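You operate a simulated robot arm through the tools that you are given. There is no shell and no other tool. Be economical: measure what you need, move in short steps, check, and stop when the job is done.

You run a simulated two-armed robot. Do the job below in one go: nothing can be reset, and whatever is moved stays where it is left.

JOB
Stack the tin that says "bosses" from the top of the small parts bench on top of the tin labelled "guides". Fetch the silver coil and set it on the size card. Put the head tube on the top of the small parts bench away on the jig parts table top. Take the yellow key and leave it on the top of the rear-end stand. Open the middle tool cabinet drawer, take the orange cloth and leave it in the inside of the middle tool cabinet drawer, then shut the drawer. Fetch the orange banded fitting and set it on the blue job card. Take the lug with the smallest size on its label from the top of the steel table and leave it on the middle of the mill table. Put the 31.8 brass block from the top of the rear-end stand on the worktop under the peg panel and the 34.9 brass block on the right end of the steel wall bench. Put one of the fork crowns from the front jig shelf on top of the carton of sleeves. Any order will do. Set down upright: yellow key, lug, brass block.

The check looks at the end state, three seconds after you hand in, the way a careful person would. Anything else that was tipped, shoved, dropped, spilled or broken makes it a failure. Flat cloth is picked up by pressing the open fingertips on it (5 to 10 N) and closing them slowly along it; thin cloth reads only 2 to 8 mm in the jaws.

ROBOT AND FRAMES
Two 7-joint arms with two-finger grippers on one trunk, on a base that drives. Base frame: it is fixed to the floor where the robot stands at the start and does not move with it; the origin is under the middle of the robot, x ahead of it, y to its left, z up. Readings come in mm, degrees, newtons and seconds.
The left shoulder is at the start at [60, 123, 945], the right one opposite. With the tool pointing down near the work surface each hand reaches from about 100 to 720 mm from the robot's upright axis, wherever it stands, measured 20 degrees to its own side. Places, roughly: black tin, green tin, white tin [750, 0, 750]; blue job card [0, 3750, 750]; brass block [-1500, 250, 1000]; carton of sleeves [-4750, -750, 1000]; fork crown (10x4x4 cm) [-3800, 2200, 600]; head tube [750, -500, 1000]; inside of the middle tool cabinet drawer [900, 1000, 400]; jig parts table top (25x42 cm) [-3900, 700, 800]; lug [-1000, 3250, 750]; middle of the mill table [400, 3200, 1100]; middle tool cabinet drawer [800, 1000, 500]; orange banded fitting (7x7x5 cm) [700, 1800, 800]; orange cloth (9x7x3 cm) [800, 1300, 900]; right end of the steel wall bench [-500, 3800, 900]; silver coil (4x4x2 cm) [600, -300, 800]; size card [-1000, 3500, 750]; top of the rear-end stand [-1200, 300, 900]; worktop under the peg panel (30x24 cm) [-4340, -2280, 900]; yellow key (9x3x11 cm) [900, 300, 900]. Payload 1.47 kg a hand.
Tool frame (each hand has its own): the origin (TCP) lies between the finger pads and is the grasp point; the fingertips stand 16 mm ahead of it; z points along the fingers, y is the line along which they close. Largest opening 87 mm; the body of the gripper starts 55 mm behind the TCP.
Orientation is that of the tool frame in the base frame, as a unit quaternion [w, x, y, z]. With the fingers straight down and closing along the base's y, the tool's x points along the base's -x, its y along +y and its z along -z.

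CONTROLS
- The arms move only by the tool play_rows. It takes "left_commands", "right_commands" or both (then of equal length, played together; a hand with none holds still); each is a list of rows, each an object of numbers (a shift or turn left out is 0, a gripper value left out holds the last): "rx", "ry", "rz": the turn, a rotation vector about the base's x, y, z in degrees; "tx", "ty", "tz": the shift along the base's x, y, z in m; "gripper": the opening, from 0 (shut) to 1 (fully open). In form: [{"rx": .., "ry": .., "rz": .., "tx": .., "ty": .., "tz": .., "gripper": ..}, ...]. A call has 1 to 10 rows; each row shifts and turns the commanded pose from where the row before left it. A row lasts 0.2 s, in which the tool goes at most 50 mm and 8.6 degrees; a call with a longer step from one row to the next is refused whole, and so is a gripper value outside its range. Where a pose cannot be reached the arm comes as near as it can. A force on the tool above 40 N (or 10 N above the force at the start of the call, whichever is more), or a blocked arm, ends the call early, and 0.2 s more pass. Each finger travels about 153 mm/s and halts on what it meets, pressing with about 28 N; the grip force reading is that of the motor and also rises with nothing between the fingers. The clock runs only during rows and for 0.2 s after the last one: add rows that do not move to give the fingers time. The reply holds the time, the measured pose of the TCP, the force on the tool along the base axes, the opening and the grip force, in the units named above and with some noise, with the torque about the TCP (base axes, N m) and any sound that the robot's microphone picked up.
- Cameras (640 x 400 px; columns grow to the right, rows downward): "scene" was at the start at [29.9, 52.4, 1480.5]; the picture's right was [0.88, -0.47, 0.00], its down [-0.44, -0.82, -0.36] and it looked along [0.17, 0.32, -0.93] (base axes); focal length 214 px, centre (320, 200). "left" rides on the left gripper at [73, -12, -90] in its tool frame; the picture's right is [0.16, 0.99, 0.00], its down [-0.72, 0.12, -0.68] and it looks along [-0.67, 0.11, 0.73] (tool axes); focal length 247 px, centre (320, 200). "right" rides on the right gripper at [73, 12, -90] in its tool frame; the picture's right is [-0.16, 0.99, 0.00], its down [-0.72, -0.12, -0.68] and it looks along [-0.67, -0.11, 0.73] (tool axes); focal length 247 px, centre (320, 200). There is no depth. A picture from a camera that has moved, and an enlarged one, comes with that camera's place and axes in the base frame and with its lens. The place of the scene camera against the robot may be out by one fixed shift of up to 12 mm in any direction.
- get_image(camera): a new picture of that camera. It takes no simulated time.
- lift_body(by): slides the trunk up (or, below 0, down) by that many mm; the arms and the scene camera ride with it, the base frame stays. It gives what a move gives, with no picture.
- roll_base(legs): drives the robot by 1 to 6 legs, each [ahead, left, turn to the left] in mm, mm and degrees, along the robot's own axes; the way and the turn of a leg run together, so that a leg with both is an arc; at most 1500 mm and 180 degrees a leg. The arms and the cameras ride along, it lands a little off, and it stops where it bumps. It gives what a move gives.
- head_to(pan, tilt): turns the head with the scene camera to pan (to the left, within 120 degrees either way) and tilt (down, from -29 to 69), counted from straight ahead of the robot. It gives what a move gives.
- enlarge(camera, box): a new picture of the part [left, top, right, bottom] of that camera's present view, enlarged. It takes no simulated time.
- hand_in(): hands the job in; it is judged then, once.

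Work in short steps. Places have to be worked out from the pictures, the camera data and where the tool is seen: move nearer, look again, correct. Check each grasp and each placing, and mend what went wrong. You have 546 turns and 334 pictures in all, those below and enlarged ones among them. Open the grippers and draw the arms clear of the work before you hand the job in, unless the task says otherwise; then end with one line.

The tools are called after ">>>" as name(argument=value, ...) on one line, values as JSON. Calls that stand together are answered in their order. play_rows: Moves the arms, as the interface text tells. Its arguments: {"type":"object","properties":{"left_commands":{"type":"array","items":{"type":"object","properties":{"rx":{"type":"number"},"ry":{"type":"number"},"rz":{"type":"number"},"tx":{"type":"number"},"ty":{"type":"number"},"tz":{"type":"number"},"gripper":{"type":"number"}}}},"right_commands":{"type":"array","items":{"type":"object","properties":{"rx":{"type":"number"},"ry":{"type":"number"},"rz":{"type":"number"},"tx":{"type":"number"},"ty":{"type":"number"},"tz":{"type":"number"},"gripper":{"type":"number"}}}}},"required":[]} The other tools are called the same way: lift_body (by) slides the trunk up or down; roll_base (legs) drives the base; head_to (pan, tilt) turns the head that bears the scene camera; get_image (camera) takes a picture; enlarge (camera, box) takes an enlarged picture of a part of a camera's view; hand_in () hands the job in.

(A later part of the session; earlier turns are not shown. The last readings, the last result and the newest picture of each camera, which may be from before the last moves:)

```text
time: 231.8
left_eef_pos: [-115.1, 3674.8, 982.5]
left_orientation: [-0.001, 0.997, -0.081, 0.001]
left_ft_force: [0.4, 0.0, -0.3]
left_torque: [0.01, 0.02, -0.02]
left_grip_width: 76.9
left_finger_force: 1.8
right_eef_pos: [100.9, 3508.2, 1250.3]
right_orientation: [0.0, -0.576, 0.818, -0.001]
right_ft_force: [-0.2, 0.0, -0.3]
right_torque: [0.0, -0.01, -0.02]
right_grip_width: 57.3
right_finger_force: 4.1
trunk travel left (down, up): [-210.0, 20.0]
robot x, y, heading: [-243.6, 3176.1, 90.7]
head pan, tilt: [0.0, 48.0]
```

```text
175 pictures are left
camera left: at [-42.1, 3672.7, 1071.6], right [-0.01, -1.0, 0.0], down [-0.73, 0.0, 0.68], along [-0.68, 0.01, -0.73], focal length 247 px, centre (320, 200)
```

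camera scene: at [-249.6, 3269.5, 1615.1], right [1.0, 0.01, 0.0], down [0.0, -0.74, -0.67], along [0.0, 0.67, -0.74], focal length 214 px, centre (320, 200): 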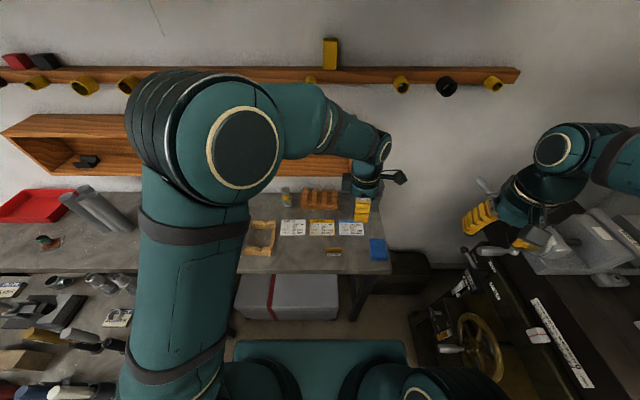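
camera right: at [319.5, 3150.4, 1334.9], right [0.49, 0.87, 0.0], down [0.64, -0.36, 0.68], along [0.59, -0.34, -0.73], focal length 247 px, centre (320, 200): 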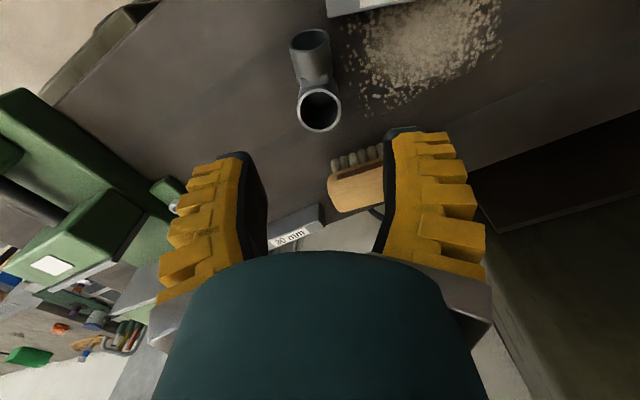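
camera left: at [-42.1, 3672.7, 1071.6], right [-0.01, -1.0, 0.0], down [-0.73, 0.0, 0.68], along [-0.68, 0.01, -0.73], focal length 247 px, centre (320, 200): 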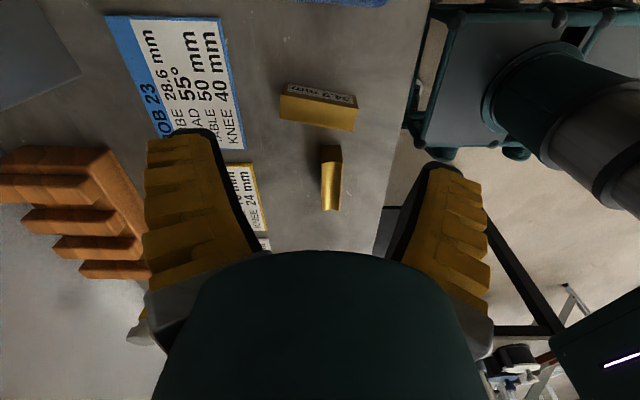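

The 34.9 block stands upright at the right end. I raise the left hand, undo its turn, and prepare to leave for the orange banded fitting.

>>> play_rows(left_commands=[{"tz": 0.045}, {"tz": 0.045}, {"tz": 0.045, "tx": -0.02}, {"tz": 0.045, "tx": -0.03}, {"rz": -8.5, "tx": -0.04, "ty": -0.02}, {"rz": -8.5, "tx": -0.04, "ty": -0.02}, {"rz": -8.5, "tx": -0.04, "ty": -0.02}, {"rz": -8.5, "tx": -0.04, "ty": -0.02}, {"rz": -8.5, "tx": -0.03, "ty": -0.02}, {"rz": -8.5, "tx": -0.03}])

>>> roll_base(legs=[[-550, 0, 0], [0, 0, -90], [0, -800, 0]])

>>> head_to(pan=0, tilt=35)

>>> get_image(camera="scene")

```text
refused: row 4 steps farther than a row can; nothing moved
```

```text
time: 237.1
left_eef_pos: [188.6, 2889.9, 983.3]
left_orientation: [-0.002, 0.893, -0.45, -0.004]
left_ft_force: [-0.9, 0.1, 0.2]
left_torque: [-0.03, 0.0, 0.0]
left_grip_width: 76.6
left_finger_force: 2.0
right_eef_pos: [232.2, 2613.5, 1251.3]
right_orientation: [0.002, -0.221, 0.975, -0.001]
right_ft_force: [-0.5, -0.4, -0.7]
right_torque: [-0.01, 0.02, -0.01]
right_grip_width: 57.6
right_finger_force: 3.6
trunk travel left (down, up): [-210.0, 20.0]
robot x, y, heading: [-240.7, 2619.0, 45.6]
head pan, tilt: [0.0, 48.0]
stopped in leg 2: the robot was blocked; the commanded pose is now the measured one
```

```text
time: 237.9
left_eef_pos: [187.7, 2889.0, 983.2]
left_orientation: [-0.002, 0.893, -0.45, -0.003]
left_ft_force: [-0.9, -0.7, -0.4]
left_torque: [0.0, 0.01, 0.01]
left_grip_width: 76.8
left_finger_force: 1.7
right_eef_pos: [230.5, 2613.0, 1250.4]
right_orientation: [0.002, -0.221, 0.975, -0.001]
right_ft_force: [-0.3, -0.3, 0.4]
right_torque: [0.01, 0.0, 0.01]
right_grip_width: 57.6
right_finger_force: 3.7
trunk travel left (down, up): [-210.0, 20.0]
robot x, y, heading: [-240.8, 2624.5, 45.5]
head pan, tilt: [0.0, 35.0]
```

```text
174 pictures are left
camera scene: at [-185.5, 2693.4, 1634.4], right [0.71, -0.7, 0.0], down [-0.4, -0.41, -0.82], along [0.57, 0.59, -0.57], focal length 214 px, centre (320, 200)
```

scene: 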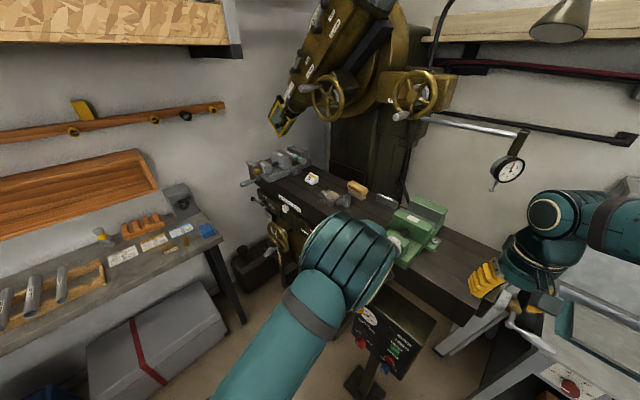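

The arm move was refused, so the left hand stayed low and the turn got blocked. I check what the left hand touches.

>>> get_image(camera="left")

>>> enlarge(camera="scene", box=[220, 140, 460, 290])

```text
173 pictures are left
camera left: at [241.7, 2837.0, 1070.9], right [-0.7, -0.72, 0.0], down [-0.52, 0.51, 0.68], along [-0.49, 0.48, -0.73], focal length 247 px, centre (320, 200)
```

left: 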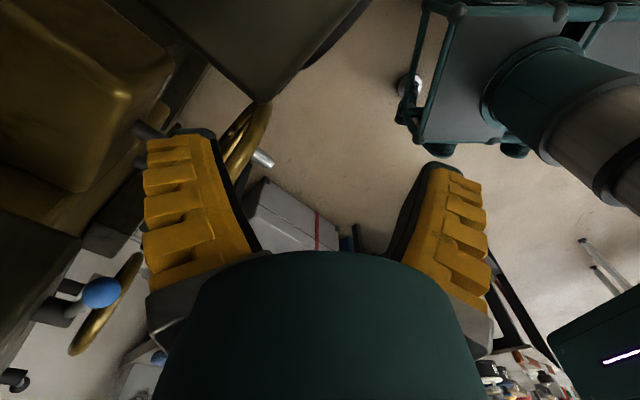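

```text
2.67 times, centred on (340, 215) of scene
camera zoom: at [-185.5, 2693.4, 1634.4], right [0.71, -0.7, 0.0], down [-0.4, -0.41, -0.82], along [0.57, 0.59, -0.57], focal length 572 px, centre (267, 160)
```

zoom: 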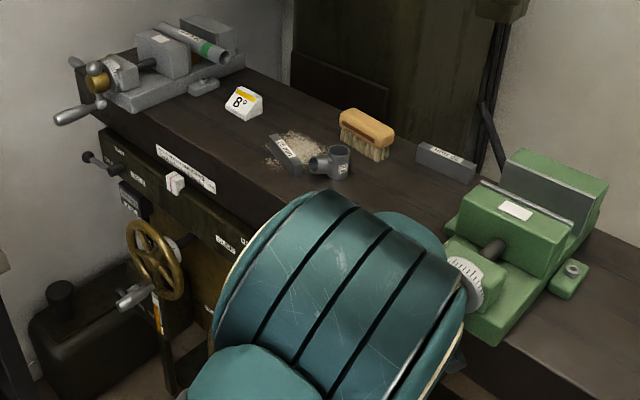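

Only fixed mill parts were touched and the lug still stands. I turn back 15°, then raise the left hand properly.

>>> roll_base(legs=[[0, 0, 18]])

>>> play_rows(left_commands=[{"tz": 0.045}, {"tz": 0.045}, {"tz": 0.045}, {"tz": 0.045}, {"tz": 0.04}, {"rz": -8.5, "tx": -0.03}, {"rz": -8.5, "tx": -0.03}, {"rz": -8.5, "tx": -0.03}, {"rz": -8.5, "tx": -0.03}, {"rz": -8.5, "tx": -0.03}])

>>> play_rows(left_commands=[{"rz": -8.5, "tx": -0.03}, {"rz": -8.5, "tx": -0.03}, {"rz": -8.5, "tx": -0.03}, {"rz": -8.5, "tx": -0.02}, {"rz": -8.5}, {}])

```text
time: 239.3
left_eef_pos: [90.0, 3010.6, 981.1]
left_orientation: [0.0, 0.952, -0.306, -0.003]
left_ft_force: [-0.5, 0.4, -0.3]
left_torque: [0.02, 0.0, 0.0]
left_grip_width: 76.9
left_finger_force: 1.8
right_eef_pos: [213.7, 2760.1, 1250.6]
right_orientation: [0.001, -0.369, 0.929, -0.001]
right_ft_force: [-0.4, 0.7, -0.2]
right_torque: [-0.01, 0.0, -0.02]
right_grip_width: 57.2
right_finger_force: 3.6
trunk travel left (down, up): [-210.0, 20.0]
robot x, y, heading: [-242.1, 2623.0, 63.5]
head pan, tilt: [0.0, 35.0]
```

```text
time: 241.5
left_eef_pos: [-62.5, 3011.7, 1201.2]
left_orientation: [-0.002, 0.775, -0.631, -0.003]
left_ft_force: [-0.6, 0.5, 0.7]
left_torque: [-0.03, -0.02, 0.0]
left_grip_width: 76.7
left_finger_force: 2.0
right_eef_pos: [212.8, 2759.3, 1250.8]
right_orientation: [0.001, -0.368, 0.93, 0.0]
right_ft_force: [-0.2, 0.1, 0.3]
right_torque: [0.0, -0.04, 0.03]
right_grip_width: 57.4
right_finger_force: 3.9
trunk travel left (down, up): [-210.0, 20.0]
robot x, y, heading: [-246.7, 2619.2, 63.4]
head pan, tilt: [0.0, 35.0]
```

```text
time: 242.9
left_eef_pos: [-171.5, 3011.3, 1201.6]
left_orientation: [0.002, -0.493, 0.87, 0.003]
left_ft_force: [-0.7, 0.5, 0.3]
left_torque: [-0.01, -0.03, 0.03]
left_grip_width: 76.7
left_finger_force: 2.2
right_eef_pos: [214.2, 2761.3, 1249.9]
right_orientation: [0.0, -0.368, 0.93, 0.0]
right_ft_force: [-1.1, -0.5, 0.0]
right_torque: [0.0, -0.03, -0.02]
right_grip_width: 57.3
right_finger_force: 3.8
trunk travel left (down, up): [-210.0, 20.0]
robot x, y, heading: [-242.0, 2620.7, 63.4]
head pan, tilt: [0.0, 35.0]
```

Now I back away, turn to face +x and strafe to y≈1800.

>>> roll_base(legs=[[-200, 0, 0], [0, 0, -63], [0, -640, 0]])

>>> get_image(camera="scene")

```text
time: 253.0
left_eef_pos: [57.6, 1898.5, 1200.9]
left_orientation: [0.003, 0.03, 1.0, 0.001]
left_ft_force: [-0.4, 0.7, 0.3]
left_torque: [-0.02, -0.01, 0.01]
left_grip_width: 77.0
left_finger_force: 1.3
right_eef_pos: [11.0, 1440.7, 1248.7]
right_orientation: [-0.001, 0.169, 0.986, -0.001]
right_ft_force: [-0.2, -0.7, 0.0]
right_torque: [0.02, -0.01, 0.02]
right_grip_width: 57.4
right_finger_force: 3.8
trunk travel left (down, up): [-210.0, 20.0]
robot x, y, heading: [-319.5, 1787.0, 0.6]
head pan, tilt: [0.0, 35.0]
```

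```text
171 pictures are left
camera scene: at [-229.4, 1787.9, 1634.2], right [0.01, -1.0, 0.0], down [-0.57, -0.01, -0.82], along [0.82, 0.01, -0.57], focal length 214 px, centre (320, 200)
```

scene: 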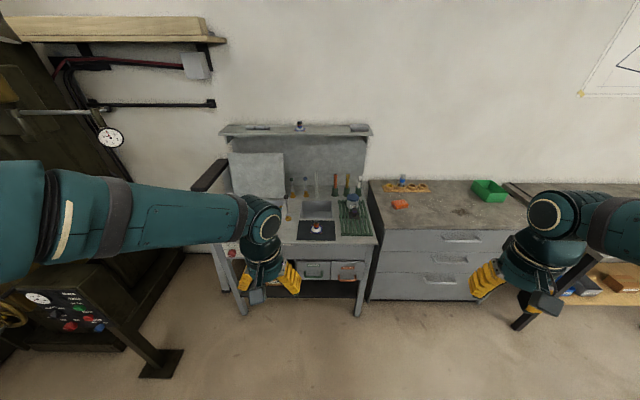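

I enlarge the wash desk and the cabinet top.

>>> enlarge(camera="scene", box=[220, 160, 400, 275])

>>> enlarge(camera="scene", box=[360, 165, 540, 310])

```text
3.48 times, centred on (310, 218) of scene
camera zoom: at [-229.4, 1787.9, 1634.2], right [0.01, -1.0, 0.0], down [-0.57, -0.01, -0.82], along [0.82, 0.01, -0.57], focal length 746 px, centre (355, 139)
```

zoom: 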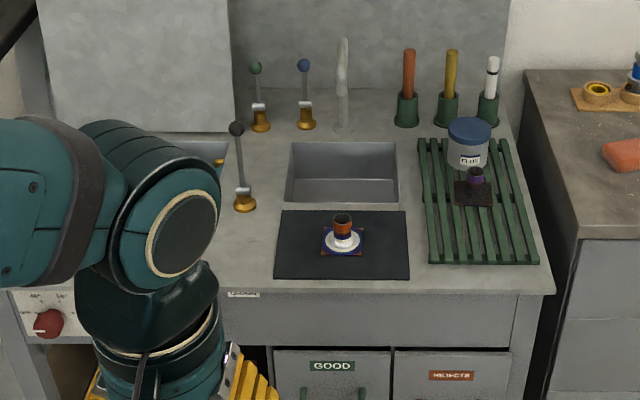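

```text
2.76 times, centred on (450, 238) of scene
camera zoom: at [-229.4, 1787.9, 1634.2], right [0.01, -1.0, 0.0], down [-0.57, -0.01, -0.82], along [0.82, 0.01, -0.57], focal length 592 px, centre (-39, 97)
```

zoom: 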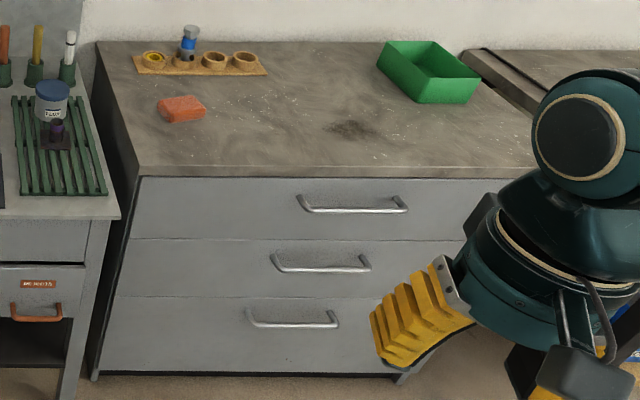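

The orange banded fitting sits on the black mat (~(680,1835)). First the cloth: I drive in front of the tool cabinet, near (150,1260).

>>> roll_base(legs=[[0, -520, 0], [440, 0, 0]])

>>> head_to(pan=0, tilt=50)

>>> get_image(camera="scene")

>>> get_image(camera="left")

```text
time: 260.4
left_eef_pos: [509.1, 1370.9, 1201.7]
left_orientation: [0.003, 0.038, 0.999, 0.001]
left_ft_force: [-0.1, -0.2, 0.0]
left_torque: [0.0, 0.03, 0.05]
left_grip_width: 76.6
left_finger_force: 1.5
right_eef_pos: [455.7, 915.4, 1248.8]
right_orientation: [-0.001, 0.177, 0.984, -0.001]
right_ft_force: [-0.1, -0.3, 0.2]
right_torque: [-0.02, 0.0, -0.03]
right_grip_width: 57.3
right_finger_force: 3.7
trunk travel left (down, up): [-210.0, 20.0]
robot x, y, heading: [127.6, 1262.8, -0.2]
head pan, tilt: [0.0, 35.0]
```

```text
time: 261.2
left_eef_pos: [507.5, 1370.8, 1201.3]
left_orientation: [0.003, 0.037, 0.999, 0.0]
left_ft_force: [-0.9, 0.3, 0.5]
left_torque: [-0.04, 0.0, -0.03]
left_grip_width: 77.0
left_finger_force: 2.2
right_eef_pos: [454.0, 913.4, 1248.6]
right_orientation: [0.0, 0.176, 0.984, 0.0]
right_ft_force: [-0.7, -0.2, 0.8]
right_torque: [0.0, 0.0, 0.0]
right_grip_width: 57.4
right_finger_force: 4.0
trunk travel left (down, up): [-210.0, 20.0]
robot x, y, heading: [130.5, 1265.0, -0.0]
head pan, tilt: [0.0, 50.0]
```

```text
168 pictures are left
camera scene: at [208.1, 1265.2, 1612.5], right [0.0, -1.0, 0.0], down [-0.77, 0.0, -0.64], along [0.64, 0.0, -0.77], focal length 214 px, centre (320, 200)
```

scene: 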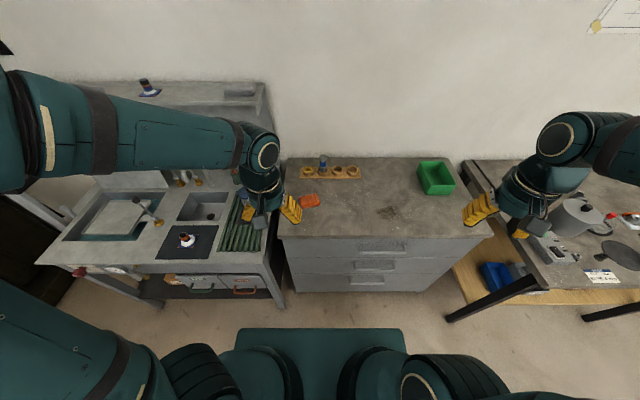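

```text
167 pictures are left
camera left: at [433.4, 1364.0, 1290.3], right [-0.08, 1.0, 0.0], down [0.73, 0.06, 0.69], along [0.68, 0.06, -0.73], focal length 247 px, centre (320, 200)
```

left: 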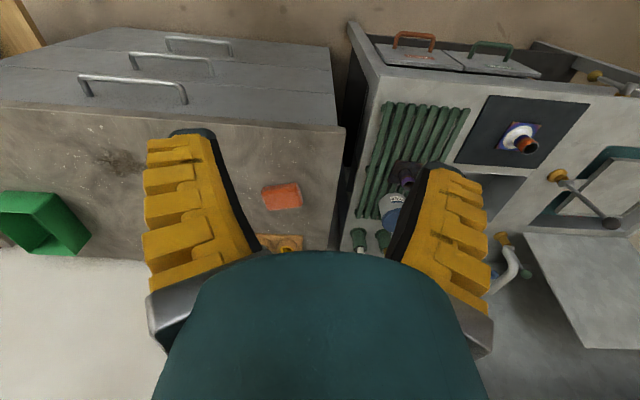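

Cloth triangulates to (819,1310,~870). I drive 100 mm closer and bring the left hand above it.

>>> roll_base(legs=[[100, 0, 0]])

>>> play_rows(left_commands=[{"tx": 0.04, "ty": -0.012, "tz": -0.02, "gripper": 1.0}, {"tx": 0.04, "ty": -0.012, "tz": -0.02}, {"tx": 0.04, "ty": -0.012, "tz": -0.02}, {"tx": 0.04, "ty": -0.012, "tz": -0.02}, {"tx": 0.04, "ty": -0.012, "tz": -0.02}, {"tz": -0.04}, {}])

>>> get_image(camera="left")

```text
time: 262.3
left_eef_pos: [610.6, 1368.6, 1202.0]
left_orientation: [0.003, 0.038, 0.999, 0.001]
left_ft_force: [0.8, -0.9, 0.0]
left_torque: [-0.01, 0.02, 0.01]
left_grip_width: 76.8
left_finger_force: 1.8
right_eef_pos: [557.2, 912.3, 1249.2]
right_orientation: [0.0, 0.178, 0.984, -0.001]
right_ft_force: [0.6, 0.4, 0.0]
right_torque: [-0.01, 0.02, 0.01]
right_grip_width: 57.6
right_finger_force: 3.1
trunk travel left (down, up): [-210.0, 20.0]
robot x, y, heading: [228.4, 1263.4, -0.2]
head pan, tilt: [0.0, 50.0]
```

```text
time: 263.9
left_eef_pos: [810.4, 1310.2, 1062.4]
left_orientation: [0.003, 0.038, 0.999, 0.001]
left_ft_force: [-0.4, 0.5, 0.2]
left_torque: [0.01, -0.02, 0.03]
left_grip_width: 87.1
left_finger_force: 0.1
right_eef_pos: [556.8, 913.5, 1248.7]
right_orientation: [0.0, 0.177, 0.984, 0.0]
right_ft_force: [0.0, 0.4, -0.6]
right_torque: [0.01, -0.01, -0.03]
right_grip_width: 57.4
right_finger_force: 3.5
trunk travel left (down, up): [-210.0, 20.0]
robot x, y, heading: [231.1, 1260.7, -0.1]
head pan, tilt: [0.0, 50.0]
```

```text
166 pictures are left
camera left: at [735.9, 1303.5, 1150.1], right [-0.08, 1.0, 0.0], down [0.73, 0.06, 0.69], along [0.68, 0.06, -0.73], focal length 247 px, centre (320, 200)
```

left: 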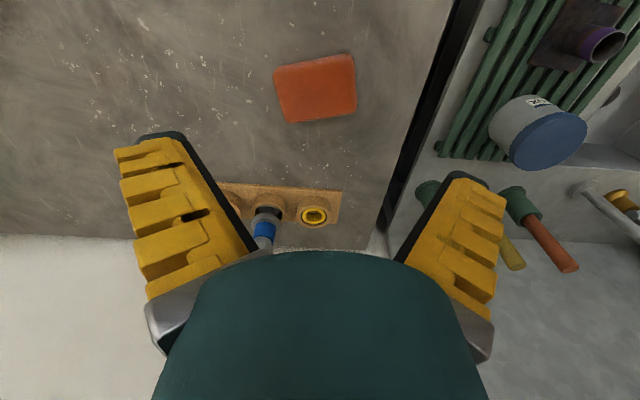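

Cloth centre (828,1308), long side ~91 mm, skewed 15°. I turn the hand -70° to straddle its 70 mm side.

>>> play_rows(left_commands=[{"rz": -8, "tx": 0.006}, {"rz": -8, "tx": 0.006}, {"rz": -8, "tx": 0.005}, {"rz": -8}, {"rz": -8}, {"rz": -8}, {"rz": -8}, {"rz": -8}, {"rz": -6.5}, {}])

>>> get_image(camera="left")

```text
time: 266.1
left_eef_pos: [827.5, 1310.0, 1061.4]
left_orientation: [0.003, 0.609, 0.793, 0.0]
left_ft_force: [0.3, -0.7, 0.7]
left_torque: [0.0, 0.02, -0.01]
left_grip_width: 86.7
left_finger_force: 0.1
right_eef_pos: [557.5, 913.3, 1249.5]
right_orientation: [-0.001, 0.177, 0.984, 0.0]
right_ft_force: [-0.5, -0.1, 0.3]
right_torque: [0.01, 0.01, -0.05]
right_grip_width: 57.3
right_finger_force: 3.9
trunk travel left (down, up): [-210.0, 20.0]
robot x, y, heading: [230.2, 1262.4, -0.3]
head pan, tilt: [0.0, 50.0]
```

```text
165 pictures are left
camera left: at [796.2, 1377.4, 1150.2], right [0.91, 0.41, 0.0], down [0.3, -0.66, 0.69], along [0.28, -0.63, -0.73], focal length 247 px, centre (320, 200)
```

left: 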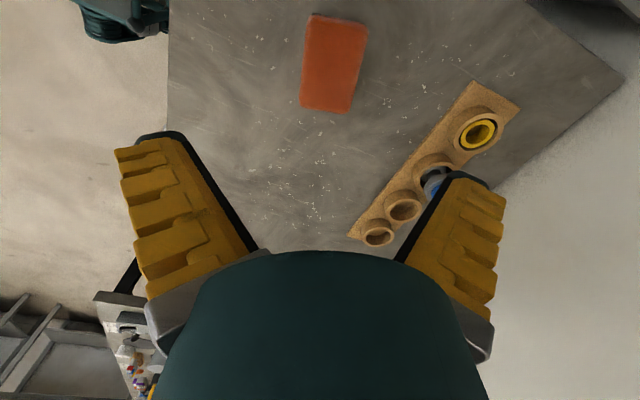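

Aligned. I centre on (838,1313) and descend to just above the cloth.

>>> play_rows(left_commands=[{"tx": 0.01, "ty": 0.003, "tz": -0.03}, {"tz": -0.045}, {"tz": -0.045}, {"tz": -0.045}, {}])

>>> get_image(camera="left")

>>> enlarge(camera="scene", box=[260, 150, 380, 225])

```text
time: 267.3
left_eef_pos: [836.2, 1310.4, 897.8]
left_orientation: [0.005, 0.607, 0.795, -0.002]
left_ft_force: [-0.6, 0.2, -0.4]
left_torque: [0.01, -0.01, 0.02]
left_grip_width: 87.0
left_finger_force: 0.1
right_eef_pos: [556.2, 914.3, 1249.6]
right_orientation: [0.001, 0.177, 0.984, -0.001]
right_ft_force: [-0.3, 0.5, 0.1]
right_torque: [-0.02, -0.03, 0.02]
right_grip_width: 57.8
right_finger_force: 3.5
trunk travel left (down, up): [-210.0, 20.0]
robot x, y, heading: [228.2, 1265.1, -0.2]
head pan, tilt: [0.0, 50.0]
```

```text
164 pictures are left
camera left: at [805.9, 1377.4, 985.3], right [0.91, 0.41, 0.0], down [0.3, -0.66, 0.69], along [0.28, -0.63, -0.73], focal length 247 px, centre (320, 200)
```

left: 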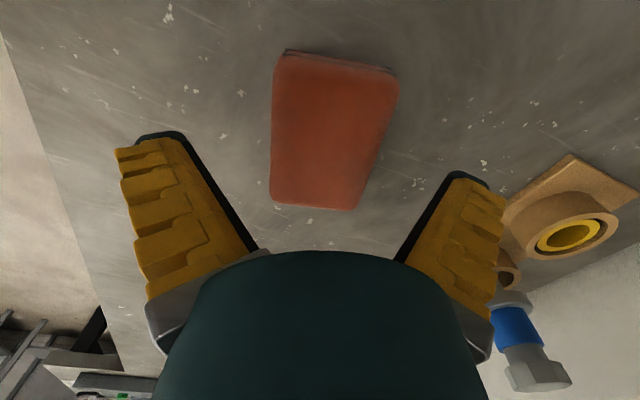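

```text
5.33 times, centred on (320, 188) of scene
camera zoom: at [309.9, 1264.8, 1612.5], right [-0.01, -1.0, 0.0], down [-0.77, 0.0, -0.64], along [0.64, 0.0, -0.77], focal length 1144 px, centre (320, 267)
```

zoom: 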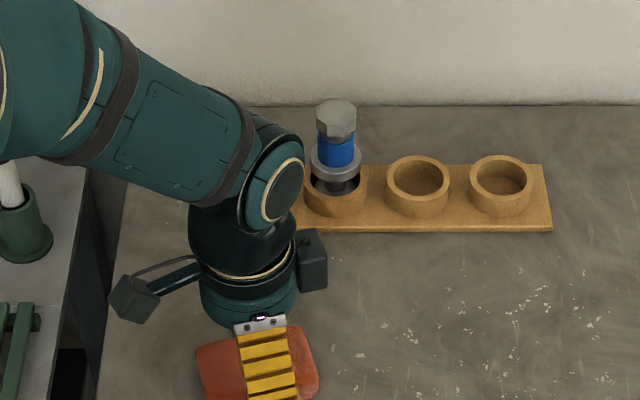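

The cloth is ~64 mm wide between the fingers. I centre slightly and lower until the fingertips nearly touch the top, watching the force.

>>> play_rows(left_commands=[{"tx": 0.003, "ty": 0.006, "tz": -0.01}, {"tz": -0.006}, {"tz": -0.004}, {"tz": -0.004}, {"tz": -0.003}, {"tz": -0.003}, {}])

>>> get_image(camera="left")

```text
time: 268.9
left_eef_pos: [839.5, 1318.6, 866.9]
left_orientation: [0.003, 0.608, 0.794, -0.002]
left_ft_force: [0.5, 0.2, 1.0]
left_torque: [-0.01, 0.01, -0.04]
left_grip_width: 87.1
left_finger_force: 0.0
right_eef_pos: [556.5, 914.4, 1249.0]
right_orientation: [0.0, 0.177, 0.984, -0.002]
right_ft_force: [0.1, 0.0, 0.9]
right_torque: [-0.04, -0.03, -0.02]
right_grip_width: 57.3
right_finger_force: 3.4
trunk travel left (down, up): [-210.0, 20.0]
robot x, y, heading: [231.9, 1258.8, -0.4]
head pan, tilt: [0.0, 50.0]
```

```text
162 pictures are left
camera left: at [808.9, 1385.9, 954.4], right [0.91, 0.41, 0.0], down [0.3, -0.66, 0.69], along [0.28, -0.63, -0.73], focal length 247 px, centre (320, 200)
```

left: 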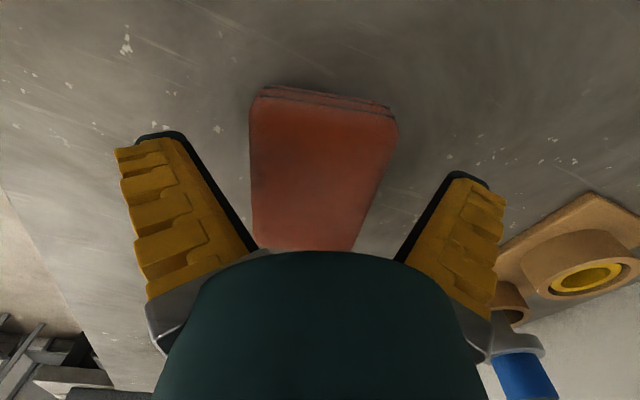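

No contact yet. I lower in 2-3 mm steps until a slight contact.

>>> play_rows(left_commands=[{"tz": -0.004}, {"tz": -0.003}, {"tz": -0.003}, {"tz": -0.003}, {"tz": -0.002}, {"tz": -0.002}, {}])

>>> get_image(camera="left")

```text
time: 270.5
left_eef_pos: [840.3, 1317.9, 850.5]
left_orientation: [0.004, 0.608, 0.794, -0.001]
left_ft_force: [0.0, 0.0, 0.5]
left_torque: [0.04, 0.0, 0.02]
left_grip_width: 87.3
left_finger_force: 0.1
right_eef_pos: [557.1, 915.1, 1249.4]
right_orientation: [0.0, 0.177, 0.984, 0.0]
right_ft_force: [-1.4, -0.4, 0.4]
right_torque: [0.04, 0.03, -0.02]
right_grip_width: 57.4
right_finger_force: 3.7
trunk travel left (down, up): [-210.0, 20.0]
robot x, y, heading: [229.5, 1261.2, -0.6]
head pan, tilt: [0.0, 50.0]
```

```text
161 pictures are left
camera left: at [809.2, 1385.8, 938.5], right [0.91, 0.41, 0.0], down [0.3, -0.66, 0.69], along [0.28, -0.63, -0.73], focal length 247 px, centre (320, 200)
```

left: 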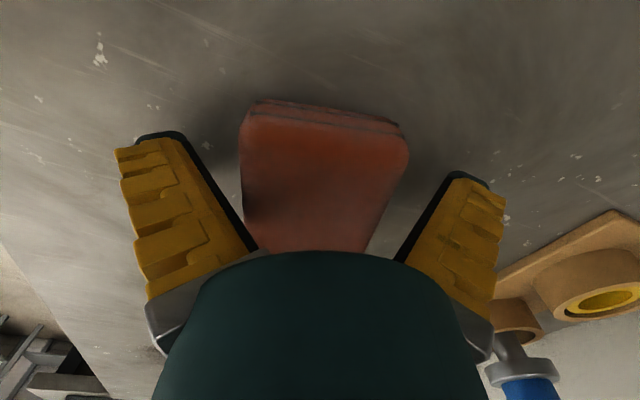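

I lower a little more and then close gently on the folded cloth.

>>> play_rows(left_commands=[{"tz": -0.003}, {"tz": -0.003}, {"tz": -0.002}, {}, {"gripper": 0.8}, {"gripper": 0.6}, {"gripper": 0.4}, {"gripper": 0.2}, {"gripper": 0.0}, {}])

>>> get_image(camera="left")

```text
time: 272.7
left_eef_pos: [837.7, 1318.1, 845.0]
left_orientation: [0.006, 0.608, 0.794, 0.0]
left_ft_force: [0.9, 1.2, 35.8]
left_torque: [-0.12, 0.93, 0.02]
left_grip_width: 76.6
left_finger_force: 30.2
right_eef_pos: [555.5, 913.2, 1249.7]
right_orientation: [0.001, 0.177, 0.984, -0.001]
right_ft_force: [-0.2, 0.8, 0.3]
right_torque: [0.0, 0.01, -0.01]
right_grip_width: 57.1
right_finger_force: 3.3
trunk travel left (down, up): [-210.0, 20.0]
robot x, y, heading: [232.1, 1261.0, -0.3]
head pan, tilt: [0.0, 50.0]
```

```text
160 pictures are left
camera left: at [808.1, 1385.9, 933.2], right [0.91, 0.41, 0.0], down [0.3, -0.66, 0.69], along [0.29, -0.63, -0.73], focal length 247 px, centre (320, 200)
```

left: 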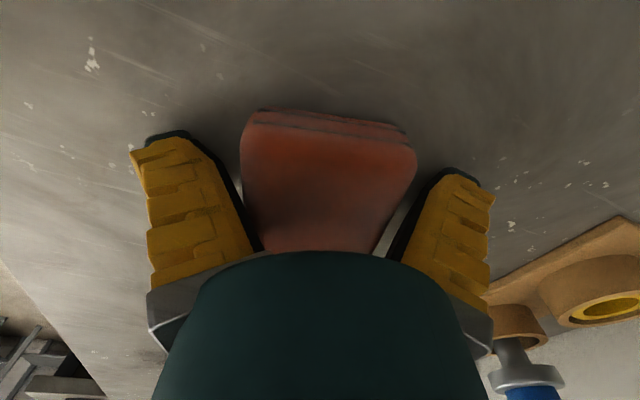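

Fingertips are pressing on the cabinet top (36 N). I raise 4 mm and let the fingers close.

>>> play_rows(left_commands=[{"tz": 0.004}, {}, {}, {}])

>>> get_image(camera="left")

```text
time: 273.7
left_eef_pos: [838.3, 1318.8, 847.0]
left_orientation: [0.004, 0.608, 0.794, 0.0]
left_ft_force: [-2.3, -4.9, 22.0]
left_torque: [0.08, 0.32, -0.11]
left_grip_width: 71.5
left_finger_force: 29.9
right_eef_pos: [555.0, 913.3, 1250.6]
right_orientation: [0.001, 0.177, 0.984, 0.0]
right_ft_force: [0.2, 0.0, 0.2]
right_torque: [0.0, 0.01, -0.01]
right_grip_width: 57.3
right_finger_force: 3.5
trunk travel left (down, up): [-210.0, 20.0]
robot x, y, heading: [228.5, 1264.3, -0.2]
head pan, tilt: [0.0, 50.0]
```

```text
159 pictures are left
camera left: at [808.3, 1386.4, 935.9], right [0.91, 0.41, 0.0], down [0.3, -0.66, 0.69], along [0.28, -0.63, -0.73], focal length 247 px, centre (320, 200)
```

left: 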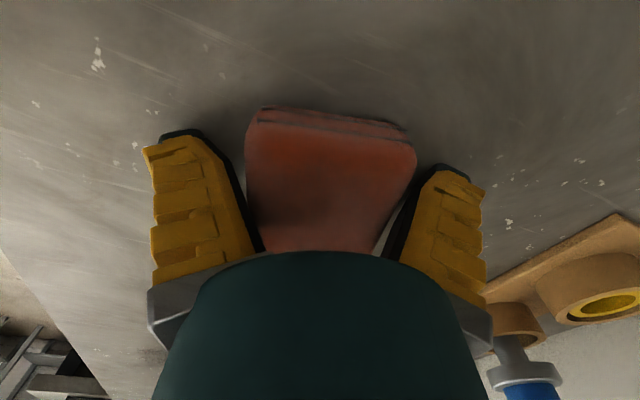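

Still 22 N up; raise 4 mm more.

>>> play_rows(left_commands=[{"tz": 0.004}, {}, {}, {}])

>>> get_image(camera="left")

```text
time: 274.7
left_eef_pos: [839.4, 1318.7, 849.9]
left_orientation: [0.004, 0.608, 0.794, -0.001]
left_ft_force: [-4.0, 0.5, 16.2]
left_torque: [0.04, 0.29, -0.02]
left_grip_width: 69.8
left_finger_force: 27.5
right_eef_pos: [554.5, 915.0, 1250.0]
right_orientation: [0.001, 0.177, 0.984, -0.002]
right_ft_force: [0.5, -0.1, 0.3]
right_torque: [-0.03, 0.02, 0.04]
right_grip_width: 57.6
right_finger_force: 3.7
trunk travel left (down, up): [-210.0, 20.0]
robot x, y, heading: [228.9, 1262.9, -0.3]
head pan, tilt: [0.0, 50.0]
```

```text
158 pictures are left
camera left: at [808.6, 1387.4, 939.1], right [0.91, 0.41, 0.0], down [0.3, -0.66, 0.69], along [0.28, -0.62, -0.73], focal length 247 px, centre (320, 200)
```

left: 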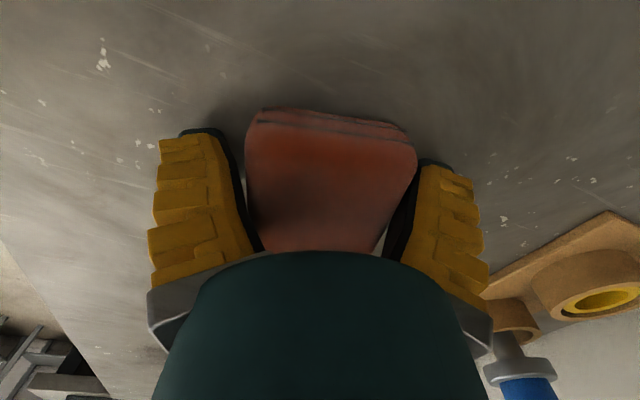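

The fingers now bear on the cloth's sides (70 mm). I raise slowly, keeping the squeeze, and check.

>>> play_rows(left_commands=[{"tz": 0.003}, {}, {"tz": 0.003}, {}, {"tz": 0.004}, {}, {}])

>>> get_image(camera="left")

```text
time: 276.3
left_eef_pos: [840.3, 1319.9, 860.8]
left_orientation: [0.003, 0.608, 0.794, -0.001]
left_ft_force: [-0.5, 0.4, -0.2]
left_torque: [-0.01, -0.04, -0.01]
left_grip_width: 67.8
left_finger_force: 28.2
right_eef_pos: [557.1, 914.0, 1249.1]
right_orientation: [0.001, 0.176, 0.984, 0.0]
right_ft_force: [1.1, 0.0, 0.9]
right_torque: [-0.01, -0.03, -0.01]
right_grip_width: 57.5
right_finger_force: 4.1
trunk travel left (down, up): [-210.0, 20.0]
robot x, y, heading: [230.6, 1259.0, -0.4]
head pan, tilt: [0.0, 50.0]
```

```text
157 pictures are left
camera left: at [809.3, 1387.5, 948.5], right [0.91, 0.41, 0.0], down [0.3, -0.66, 0.69], along [0.28, -0.63, -0.73], focal length 247 px, centre (320, 200)
```

left: 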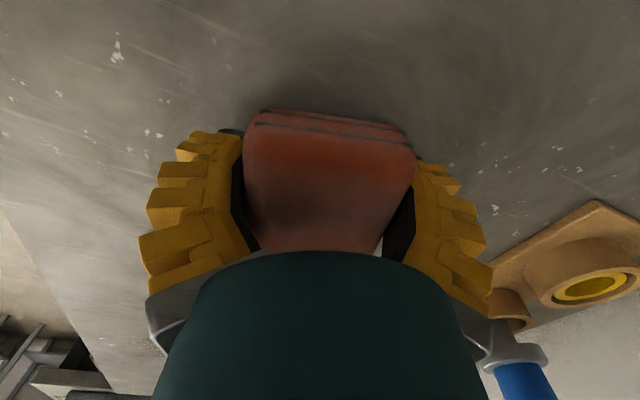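

The cloth moves with the hand. I lift it well clear.

>>> play_rows(left_commands=[{"tz": 0.01}, {"tz": 0.02}, {"tz": 0.03}, {"tz": 0.04}, {"tz": 0.04}, {"tz": 0.04}, {"tz": 0.04}, {}])

>>> get_image(camera="left")

```text
time: 278.1
left_eef_pos: [842.1, 1320.4, 1082.0]
left_orientation: [0.003, 0.608, 0.794, -0.002]
left_ft_force: [-0.6, 0.3, -0.3]
left_torque: [-0.03, -0.02, 0.0]
left_grip_width: 68.0
left_finger_force: 27.9
right_eef_pos: [556.2, 912.9, 1249.5]
right_orientation: [0.0, 0.177, 0.984, 0.0]
right_ft_force: [0.5, 0.2, -1.3]
right_torque: [-0.03, -0.01, 0.02]
right_grip_width: 57.3
right_finger_force: 3.6
trunk travel left (down, up): [-210.0, 20.0]
robot x, y, heading: [228.9, 1261.7, -0.3]
head pan, tilt: [0.0, 50.0]
```

```text
156 pictures are left
camera left: at [811.4, 1387.3, 1169.9], right [0.91, 0.41, 0.0], down [0.3, -0.66, 0.69], along [0.28, -0.63, -0.73], focal length 247 px, centre (320, 200)
```

left: 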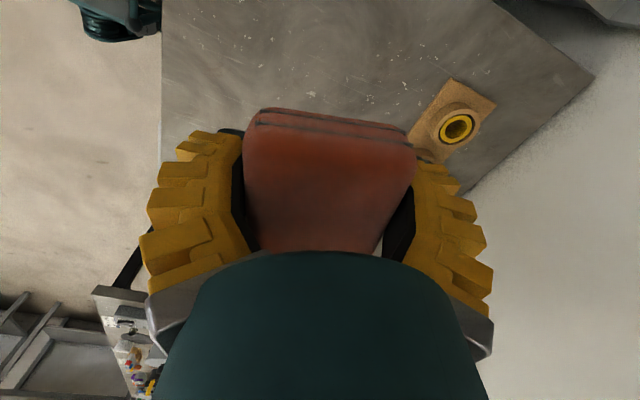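

The cloth is held. Middle-drawer handle estimated at (620,1020,620). I reposition the robot to about (50,1000) and bring the left hand back.

>>> roll_base(legs=[[-180, 0, 0], [0, -262, 0]])

>>> play_rows(left_commands=[{"tx": -0.03, "ty": 0.02}, {"tx": -0.04, "ty": 0.02}, {"tx": -0.04, "ty": 0.02}, {"tx": -0.04, "ty": 0.02}, {"tx": -0.04, "ty": 0.02}, {}])

>>> head_to(pan=0, tilt=40)

>>> get_image(camera="scene")

```text
time: 282.1
left_eef_pos: [658.0, 1060.5, 1080.8]
left_orientation: [0.003, 0.607, 0.795, -0.002]
left_ft_force: [0.7, -0.4, -1.0]
left_torque: [0.0, 0.0, 0.0]
left_grip_width: 68.1
left_finger_force: 28.1
right_eef_pos: [373.4, 653.4, 1250.5]
right_orientation: [0.0, 0.176, 0.984, -0.001]
right_ft_force: [-0.4, -0.2, -0.5]
right_torque: [0.05, -0.02, -0.02]
right_grip_width: 57.4
right_finger_force: 3.1
trunk travel left (down, up): [-210.0, 20.0]
robot x, y, heading: [46.6, 999.2, -0.2]
head pan, tilt: [0.0, 50.0]
```

```text
time: 283.5
left_eef_pos: [468.8, 1160.1, 1081.8]
left_orientation: [0.003, 0.607, 0.795, -0.001]
left_ft_force: [-0.5, 0.2, 0.1]
left_torque: [0.03, 0.01, 0.01]
left_grip_width: 67.8
left_finger_force: 28.1
right_eef_pos: [375.4, 653.0, 1248.4]
right_orientation: [0.0, 0.176, 0.984, 0.0]
right_ft_force: [0.0, 1.0, -0.7]
right_torque: [-0.01, 0.03, 0.03]
right_grip_width: 57.2
right_finger_force: 3.7
trunk travel left (down, up): [-210.0, 20.0]
robot x, y, heading: [47.6, 1001.4, 0.1]
head pan, tilt: [0.0, 50.0]
```

```text
time: 284.3
left_eef_pos: [467.1, 1159.7, 1083.1]
left_orientation: [0.003, 0.607, 0.795, -0.001]
left_ft_force: [0.1, -0.2, -0.9]
left_torque: [-0.01, -0.02, -0.03]
left_grip_width: 67.5
left_finger_force: 28.2
right_eef_pos: [373.8, 653.8, 1250.0]
right_orientation: [0.0, 0.176, 0.984, -0.001]
right_ft_force: [0.0, 0.1, -0.6]
right_torque: [-0.01, 0.01, 0.02]
right_grip_width: 57.4
right_finger_force: 4.0
trunk travel left (down, up): [-210.0, 20.0]
robot x, y, heading: [48.7, 1000.0, -0.1]
head pan, tilt: [0.0, 40.0]
```

```text
155 pictures are left
camera scene: at [135.3, 1004.5, 1626.6], right [0.0, -1.0, 0.0], down [-0.64, 0.0, -0.77], along [0.77, 0.0, -0.64], focal length 214 px, centre (320, 200)
```

scene: 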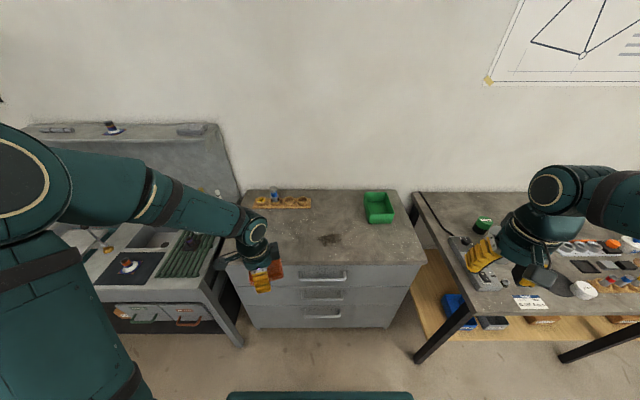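

Mid handle at about (620,1003,632), 195 mm wide. I lower the trunk 180 mm, and start turning the right hand to point forward with fingers closing vertically.

>>> lift_body(by=-180)

>>> play_rows(right_commands=[{"rz": 6.8, "ty": 0.02, "tz": -0.02, "gripper": 0.7}, {"rz": 6.8, "ty": 0.02, "tz": -0.02}, {"rz": 6.8, "ty": 0.02, "tz": -0.02}, {"rx": 4.9, "ry": -4.9, "rz": -4.9, "ty": 0.015, "tz": -0.02}, {"rx": 4.9, "ry": -4.9, "rz": -4.9, "ty": 0.015, "tz": -0.02}, {"rx": 4.9, "ry": -4.9, "rz": -4.9, "ty": 0.015, "tz": -0.02}, {"rx": 4.9, "ry": -4.9, "rz": -4.9, "ty": 0.015, "tz": -0.02}, {"rx": 4.9, "ry": -4.9, "rz": -4.9, "tz": -0.02}, {"rx": 4.9, "ry": -4.9, "rz": -4.9, "tz": -0.02}, {"rx": 4.9, "ry": -4.9, "rz": -4.9, "tz": -0.02}])

>>> play_rows(right_commands=[{"rx": 4.9, "ry": -4.9, "rz": -4.9, "ty": 0.01, "tz": -0.02}, {"rx": 4.9, "ry": -4.9, "rz": -4.9, "ty": 0.01, "tz": -0.02}, {"rx": 4.9, "ry": -4.9, "rz": -4.9, "ty": 0.01, "tz": -0.01}, {"rx": 4.9, "ry": -4.9, "rz": -4.9, "ty": 0.01}, {"rx": 4.9, "ry": -4.9, "rz": -4.9, "ty": 0.01}, {"rx": 4.9, "ry": -4.9, "rz": -4.9, "ty": 0.01}, {"rx": 5.0, "ry": -5.0, "rz": -5.0}, {}])

>>> get_image(camera="scene")

```text
time: 286.3
left_eef_pos: [469.1, 1160.2, 901.4]
left_orientation: [0.003, 0.606, 0.795, -0.001]
left_ft_force: [0.9, -0.6, -0.8]
left_torque: [-0.02, -0.02, -0.01]
left_grip_width: 67.7
left_finger_force: 28.4
right_eef_pos: [374.3, 654.6, 1069.3]
right_orientation: [0.0, 0.177, 0.984, 0.0]
right_ft_force: [0.1, -0.6, 0.2]
right_torque: [-0.02, -0.01, -0.04]
right_grip_width: 57.5
right_finger_force: 3.9
trunk travel left (down, up): [-30.0, 200.0]
robot x, y, heading: [45.3, 1003.3, -0.1]
head pan, tilt: [0.0, 40.0]
```

```text
time: 288.5
left_eef_pos: [468.8, 1159.9, 902.8]
left_orientation: [0.003, 0.607, 0.795, -0.002]
left_ft_force: [0.2, 0.6, -1.2]
left_torque: [-0.02, 0.01, 0.0]
left_grip_width: 67.5
left_finger_force: 28.2
right_eef_pos: [455.8, 726.9, 893.8]
right_orientation: [0.285, 0.28, 0.871, 0.286]
right_ft_force: [0.9, -1.3, 0.4]
right_torque: [0.05, 0.05, 0.03]
right_grip_width: 65.1
right_finger_force: 2.6
right hand out of reach, approached as far as the arm can: row 6, 7, 8, 9, 10
trunk travel left (down, up): [-30.0, 200.0]
robot x, y, heading: [47.3, 999.6, -0.0]
head pan, tilt: [0.0, 40.0]
```

```text
refused: row 7 steps farther than a row can; nothing moved
```

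```text
154 pictures are left
camera scene: at [136.3, 1004.1, 1446.5], right [0.0, -1.0, 0.0], down [-0.64, 0.0, -0.77], along [0.77, 0.0, -0.64], focal length 214 px, centre (320, 200)
```

scene: 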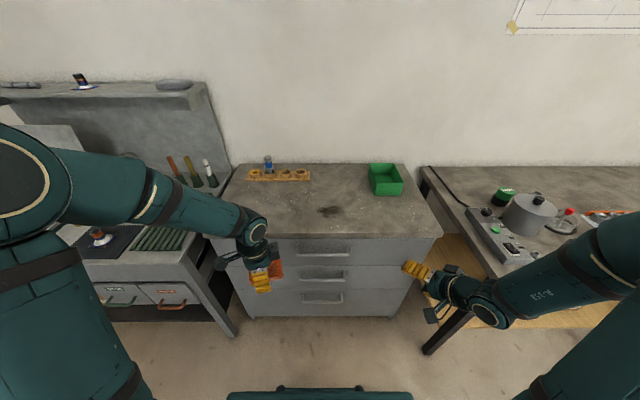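

Pointing forward needs more distance from the body. I continue the turn while moving the hand forward.

>>> play_rows(right_commands=[{"tx": 0.02, "ty": 0.01}, {"rx": 4.9, "ry": -4.9, "rz": -4.9, "ty": 0.02, "tx": 0.01}, {"rx": 4.9, "ry": -4.9, "rz": -4.9, "ty": 0.02, "tx": 0.01}, {"rx": 4.9, "ry": -4.9, "rz": -4.9, "ty": 0.02}, {"rx": 4.9, "ry": -4.9, "rz": -4.9, "ty": 0.02}, {"rx": 4.9, "ry": -4.9, "rz": -4.9, "ty": 0.02}, {"rx": 4.9, "ry": -4.9, "rz": -4.9, "ty": 0.02}, {}])

>>> get_image(camera="scene")

>>> get_image(camera="right")

```text
time: 290.3
left_eef_pos: [468.7, 1159.9, 902.0]
left_orientation: [0.004, 0.607, 0.795, -0.002]
left_ft_force: [0.0, -0.1, -0.6]
left_torque: [-0.01, -0.04, 0.02]
left_grip_width: 67.7
left_finger_force: 28.5
right_eef_pos: [542.1, 844.3, 881.4]
right_orientation: [0.475, 0.474, 0.572, 0.472]
right_ft_force: [0.0, -0.1, 0.2]
right_torque: [-0.02, -0.02, -0.02]
right_grip_width: 65.1
right_finger_force: 3.1
right hand out of reach, approached as far as the arm can: row 3, 4, 5, 6
trunk travel left (down, up): [-30.0, 200.0]
robot x, y, heading: [49.5, 1003.8, -0.1]
head pan, tilt: [0.0, 40.0]
```

```text
153 pictures are left
camera scene: at [135.4, 1005.5, 1446.7], right [0.0, -1.0, 0.0], down [-0.64, 0.0, -0.77], along [0.77, 0.0, -0.64], focal length 214 px, centre (320, 200)
```

scene: 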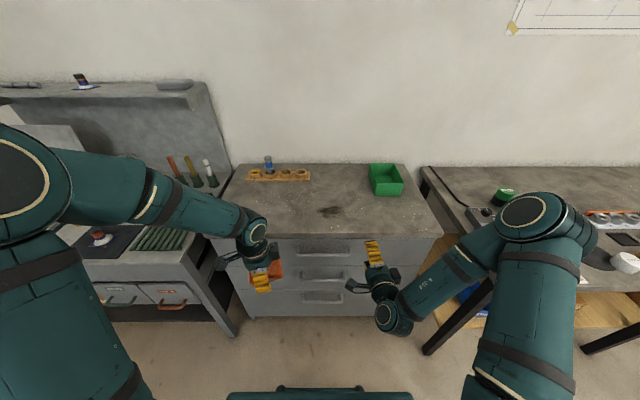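

```text
152 pictures are left
camera right: at [444.9, 909.8, 896.5], right [0.11, -0.05, 0.99], down [-0.61, -0.79, 0.02], along [0.78, -0.61, -0.12], focal length 247 px, centre (320, 200)
```

right: 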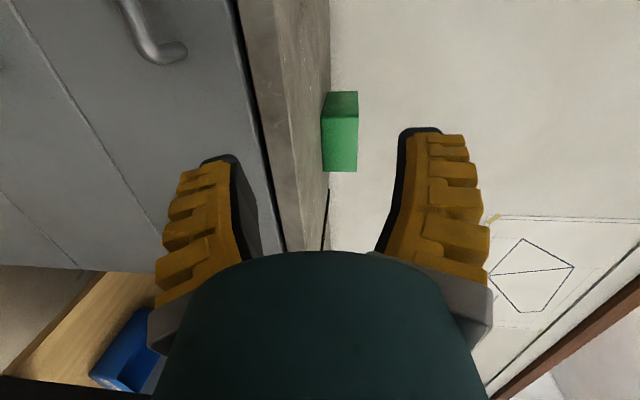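

Nearly there. I shift the base left 100 mm (keeping the elbow off the bench) and finish levelling the right hand.

>>> roll_base(legs=[[0, 100, 0]])

>>> play_rows(right_commands=[{"ry": -6, "rz": -5}, {"tz": -0.04}, {"tz": -0.04}, {"tz": -0.04}, {"tz": -0.04}, {}])

>>> get_image(camera="scene")

>>> get_image(camera="right")

```text
time: 291.8
left_eef_pos: [468.9, 1262.5, 901.0]
left_orientation: [0.004, 0.607, 0.795, -0.002]
left_ft_force: [0.1, -0.1, -0.8]
left_torque: [-0.03, 0.0, 0.03]
left_grip_width: 67.4
left_finger_force: 27.9
right_eef_pos: [541.9, 946.4, 881.4]
right_orientation: [0.475, 0.473, 0.572, 0.472]
right_ft_force: [0.7, -0.6, -0.4]
right_torque: [-0.03, -0.03, -0.01]
right_grip_width: 65.2
right_finger_force: 3.6
trunk travel left (down, up): [-30.0, 200.0]
robot x, y, heading: [43.4, 1103.2, -0.2]
head pan, tilt: [0.0, 40.0]
```

```text
time: 293.2
left_eef_pos: [470.1, 1262.7, 901.6]
left_orientation: [0.003, 0.607, 0.795, -0.001]
left_ft_force: [-0.2, 0.5, 0.0]
left_torque: [0.01, 0.0, -0.01]
left_grip_width: 67.4
left_finger_force: 27.8
right_eef_pos: [543.9, 947.4, 721.9]
right_orientation: [0.523, 0.474, 0.525, 0.476]
right_ft_force: [-0.7, -0.1, 0.1]
right_torque: [0.01, 0.02, -0.01]
right_grip_width: 65.3
right_finger_force: 3.4
trunk travel left (down, up): [-30.0, 200.0]
robot x, y, heading: [47.1, 1103.5, -0.2]
head pan, tilt: [0.0, 40.0]
```

```text
151 pictures are left
camera scene: at [135.8, 1107.7, 1446.7], right [0.0, -1.0, 0.0], down [-0.64, 0.0, -0.77], along [0.77, 0.0, -0.64], focal length 214 px, centre (320, 200)
```

scene: 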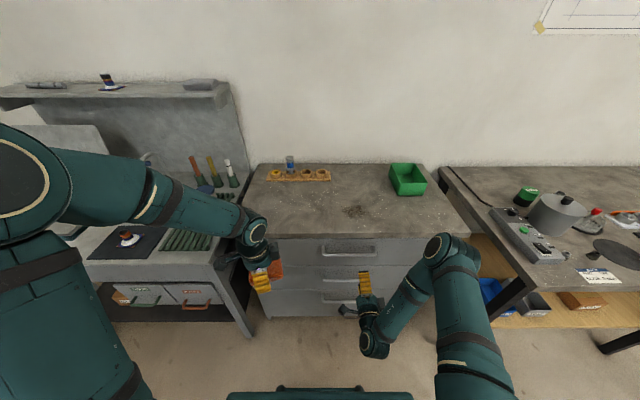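

```text
150 pictures are left
camera right: at [452.1, 1020.7, 727.0], right [0.0, -0.06, 1.0], down [-0.68, -0.73, -0.04], along [0.74, -0.68, -0.04], focal length 247 px, centre (320, 200)
```

right: 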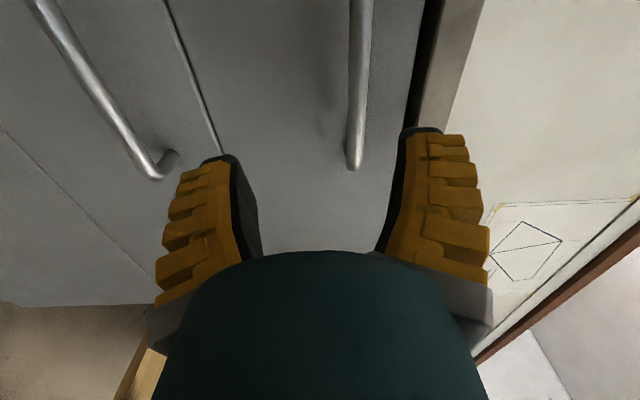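

From the hand camera the middle handle is at z≈586, x≈617, spanning y 907-1100. I lower the hand to that height.

>>> play_rows(right_commands=[{"tz": -0.045}, {"tz": -0.045}, {"tz": -0.045, "ty": 0.005}, {}])

>>> get_image(camera="right")

```text
time: 294.2
left_eef_pos: [469.2, 1261.9, 901.9]
left_orientation: [0.003, 0.607, 0.795, -0.002]
left_ft_force: [0.9, 0.1, 0.3]
left_torque: [-0.01, 0.01, 0.0]
left_grip_width: 67.4
left_finger_force: 28.6
right_eef_pos: [542.5, 952.9, 585.7]
right_orientation: [0.523, 0.473, 0.525, 0.476]
right_ft_force: [0.4, -0.9, -0.6]
right_torque: [0.01, -0.01, -0.03]
right_grip_width: 65.5
right_finger_force: 3.1
trunk travel left (down, up): [-30.0, 200.0]
robot x, y, heading: [48.3, 1106.1, -0.0]
head pan, tilt: [0.0, 40.0]
```

```text
149 pictures are left
camera right: at [451.7, 1026.4, 591.6], right [0.0, -0.06, 1.0], down [-0.68, -0.73, -0.04], along [0.74, -0.68, -0.04], focal length 247 px, centre (320, 200)
```

right: 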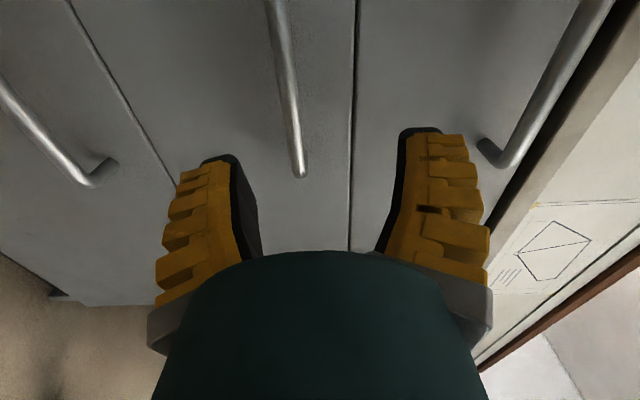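

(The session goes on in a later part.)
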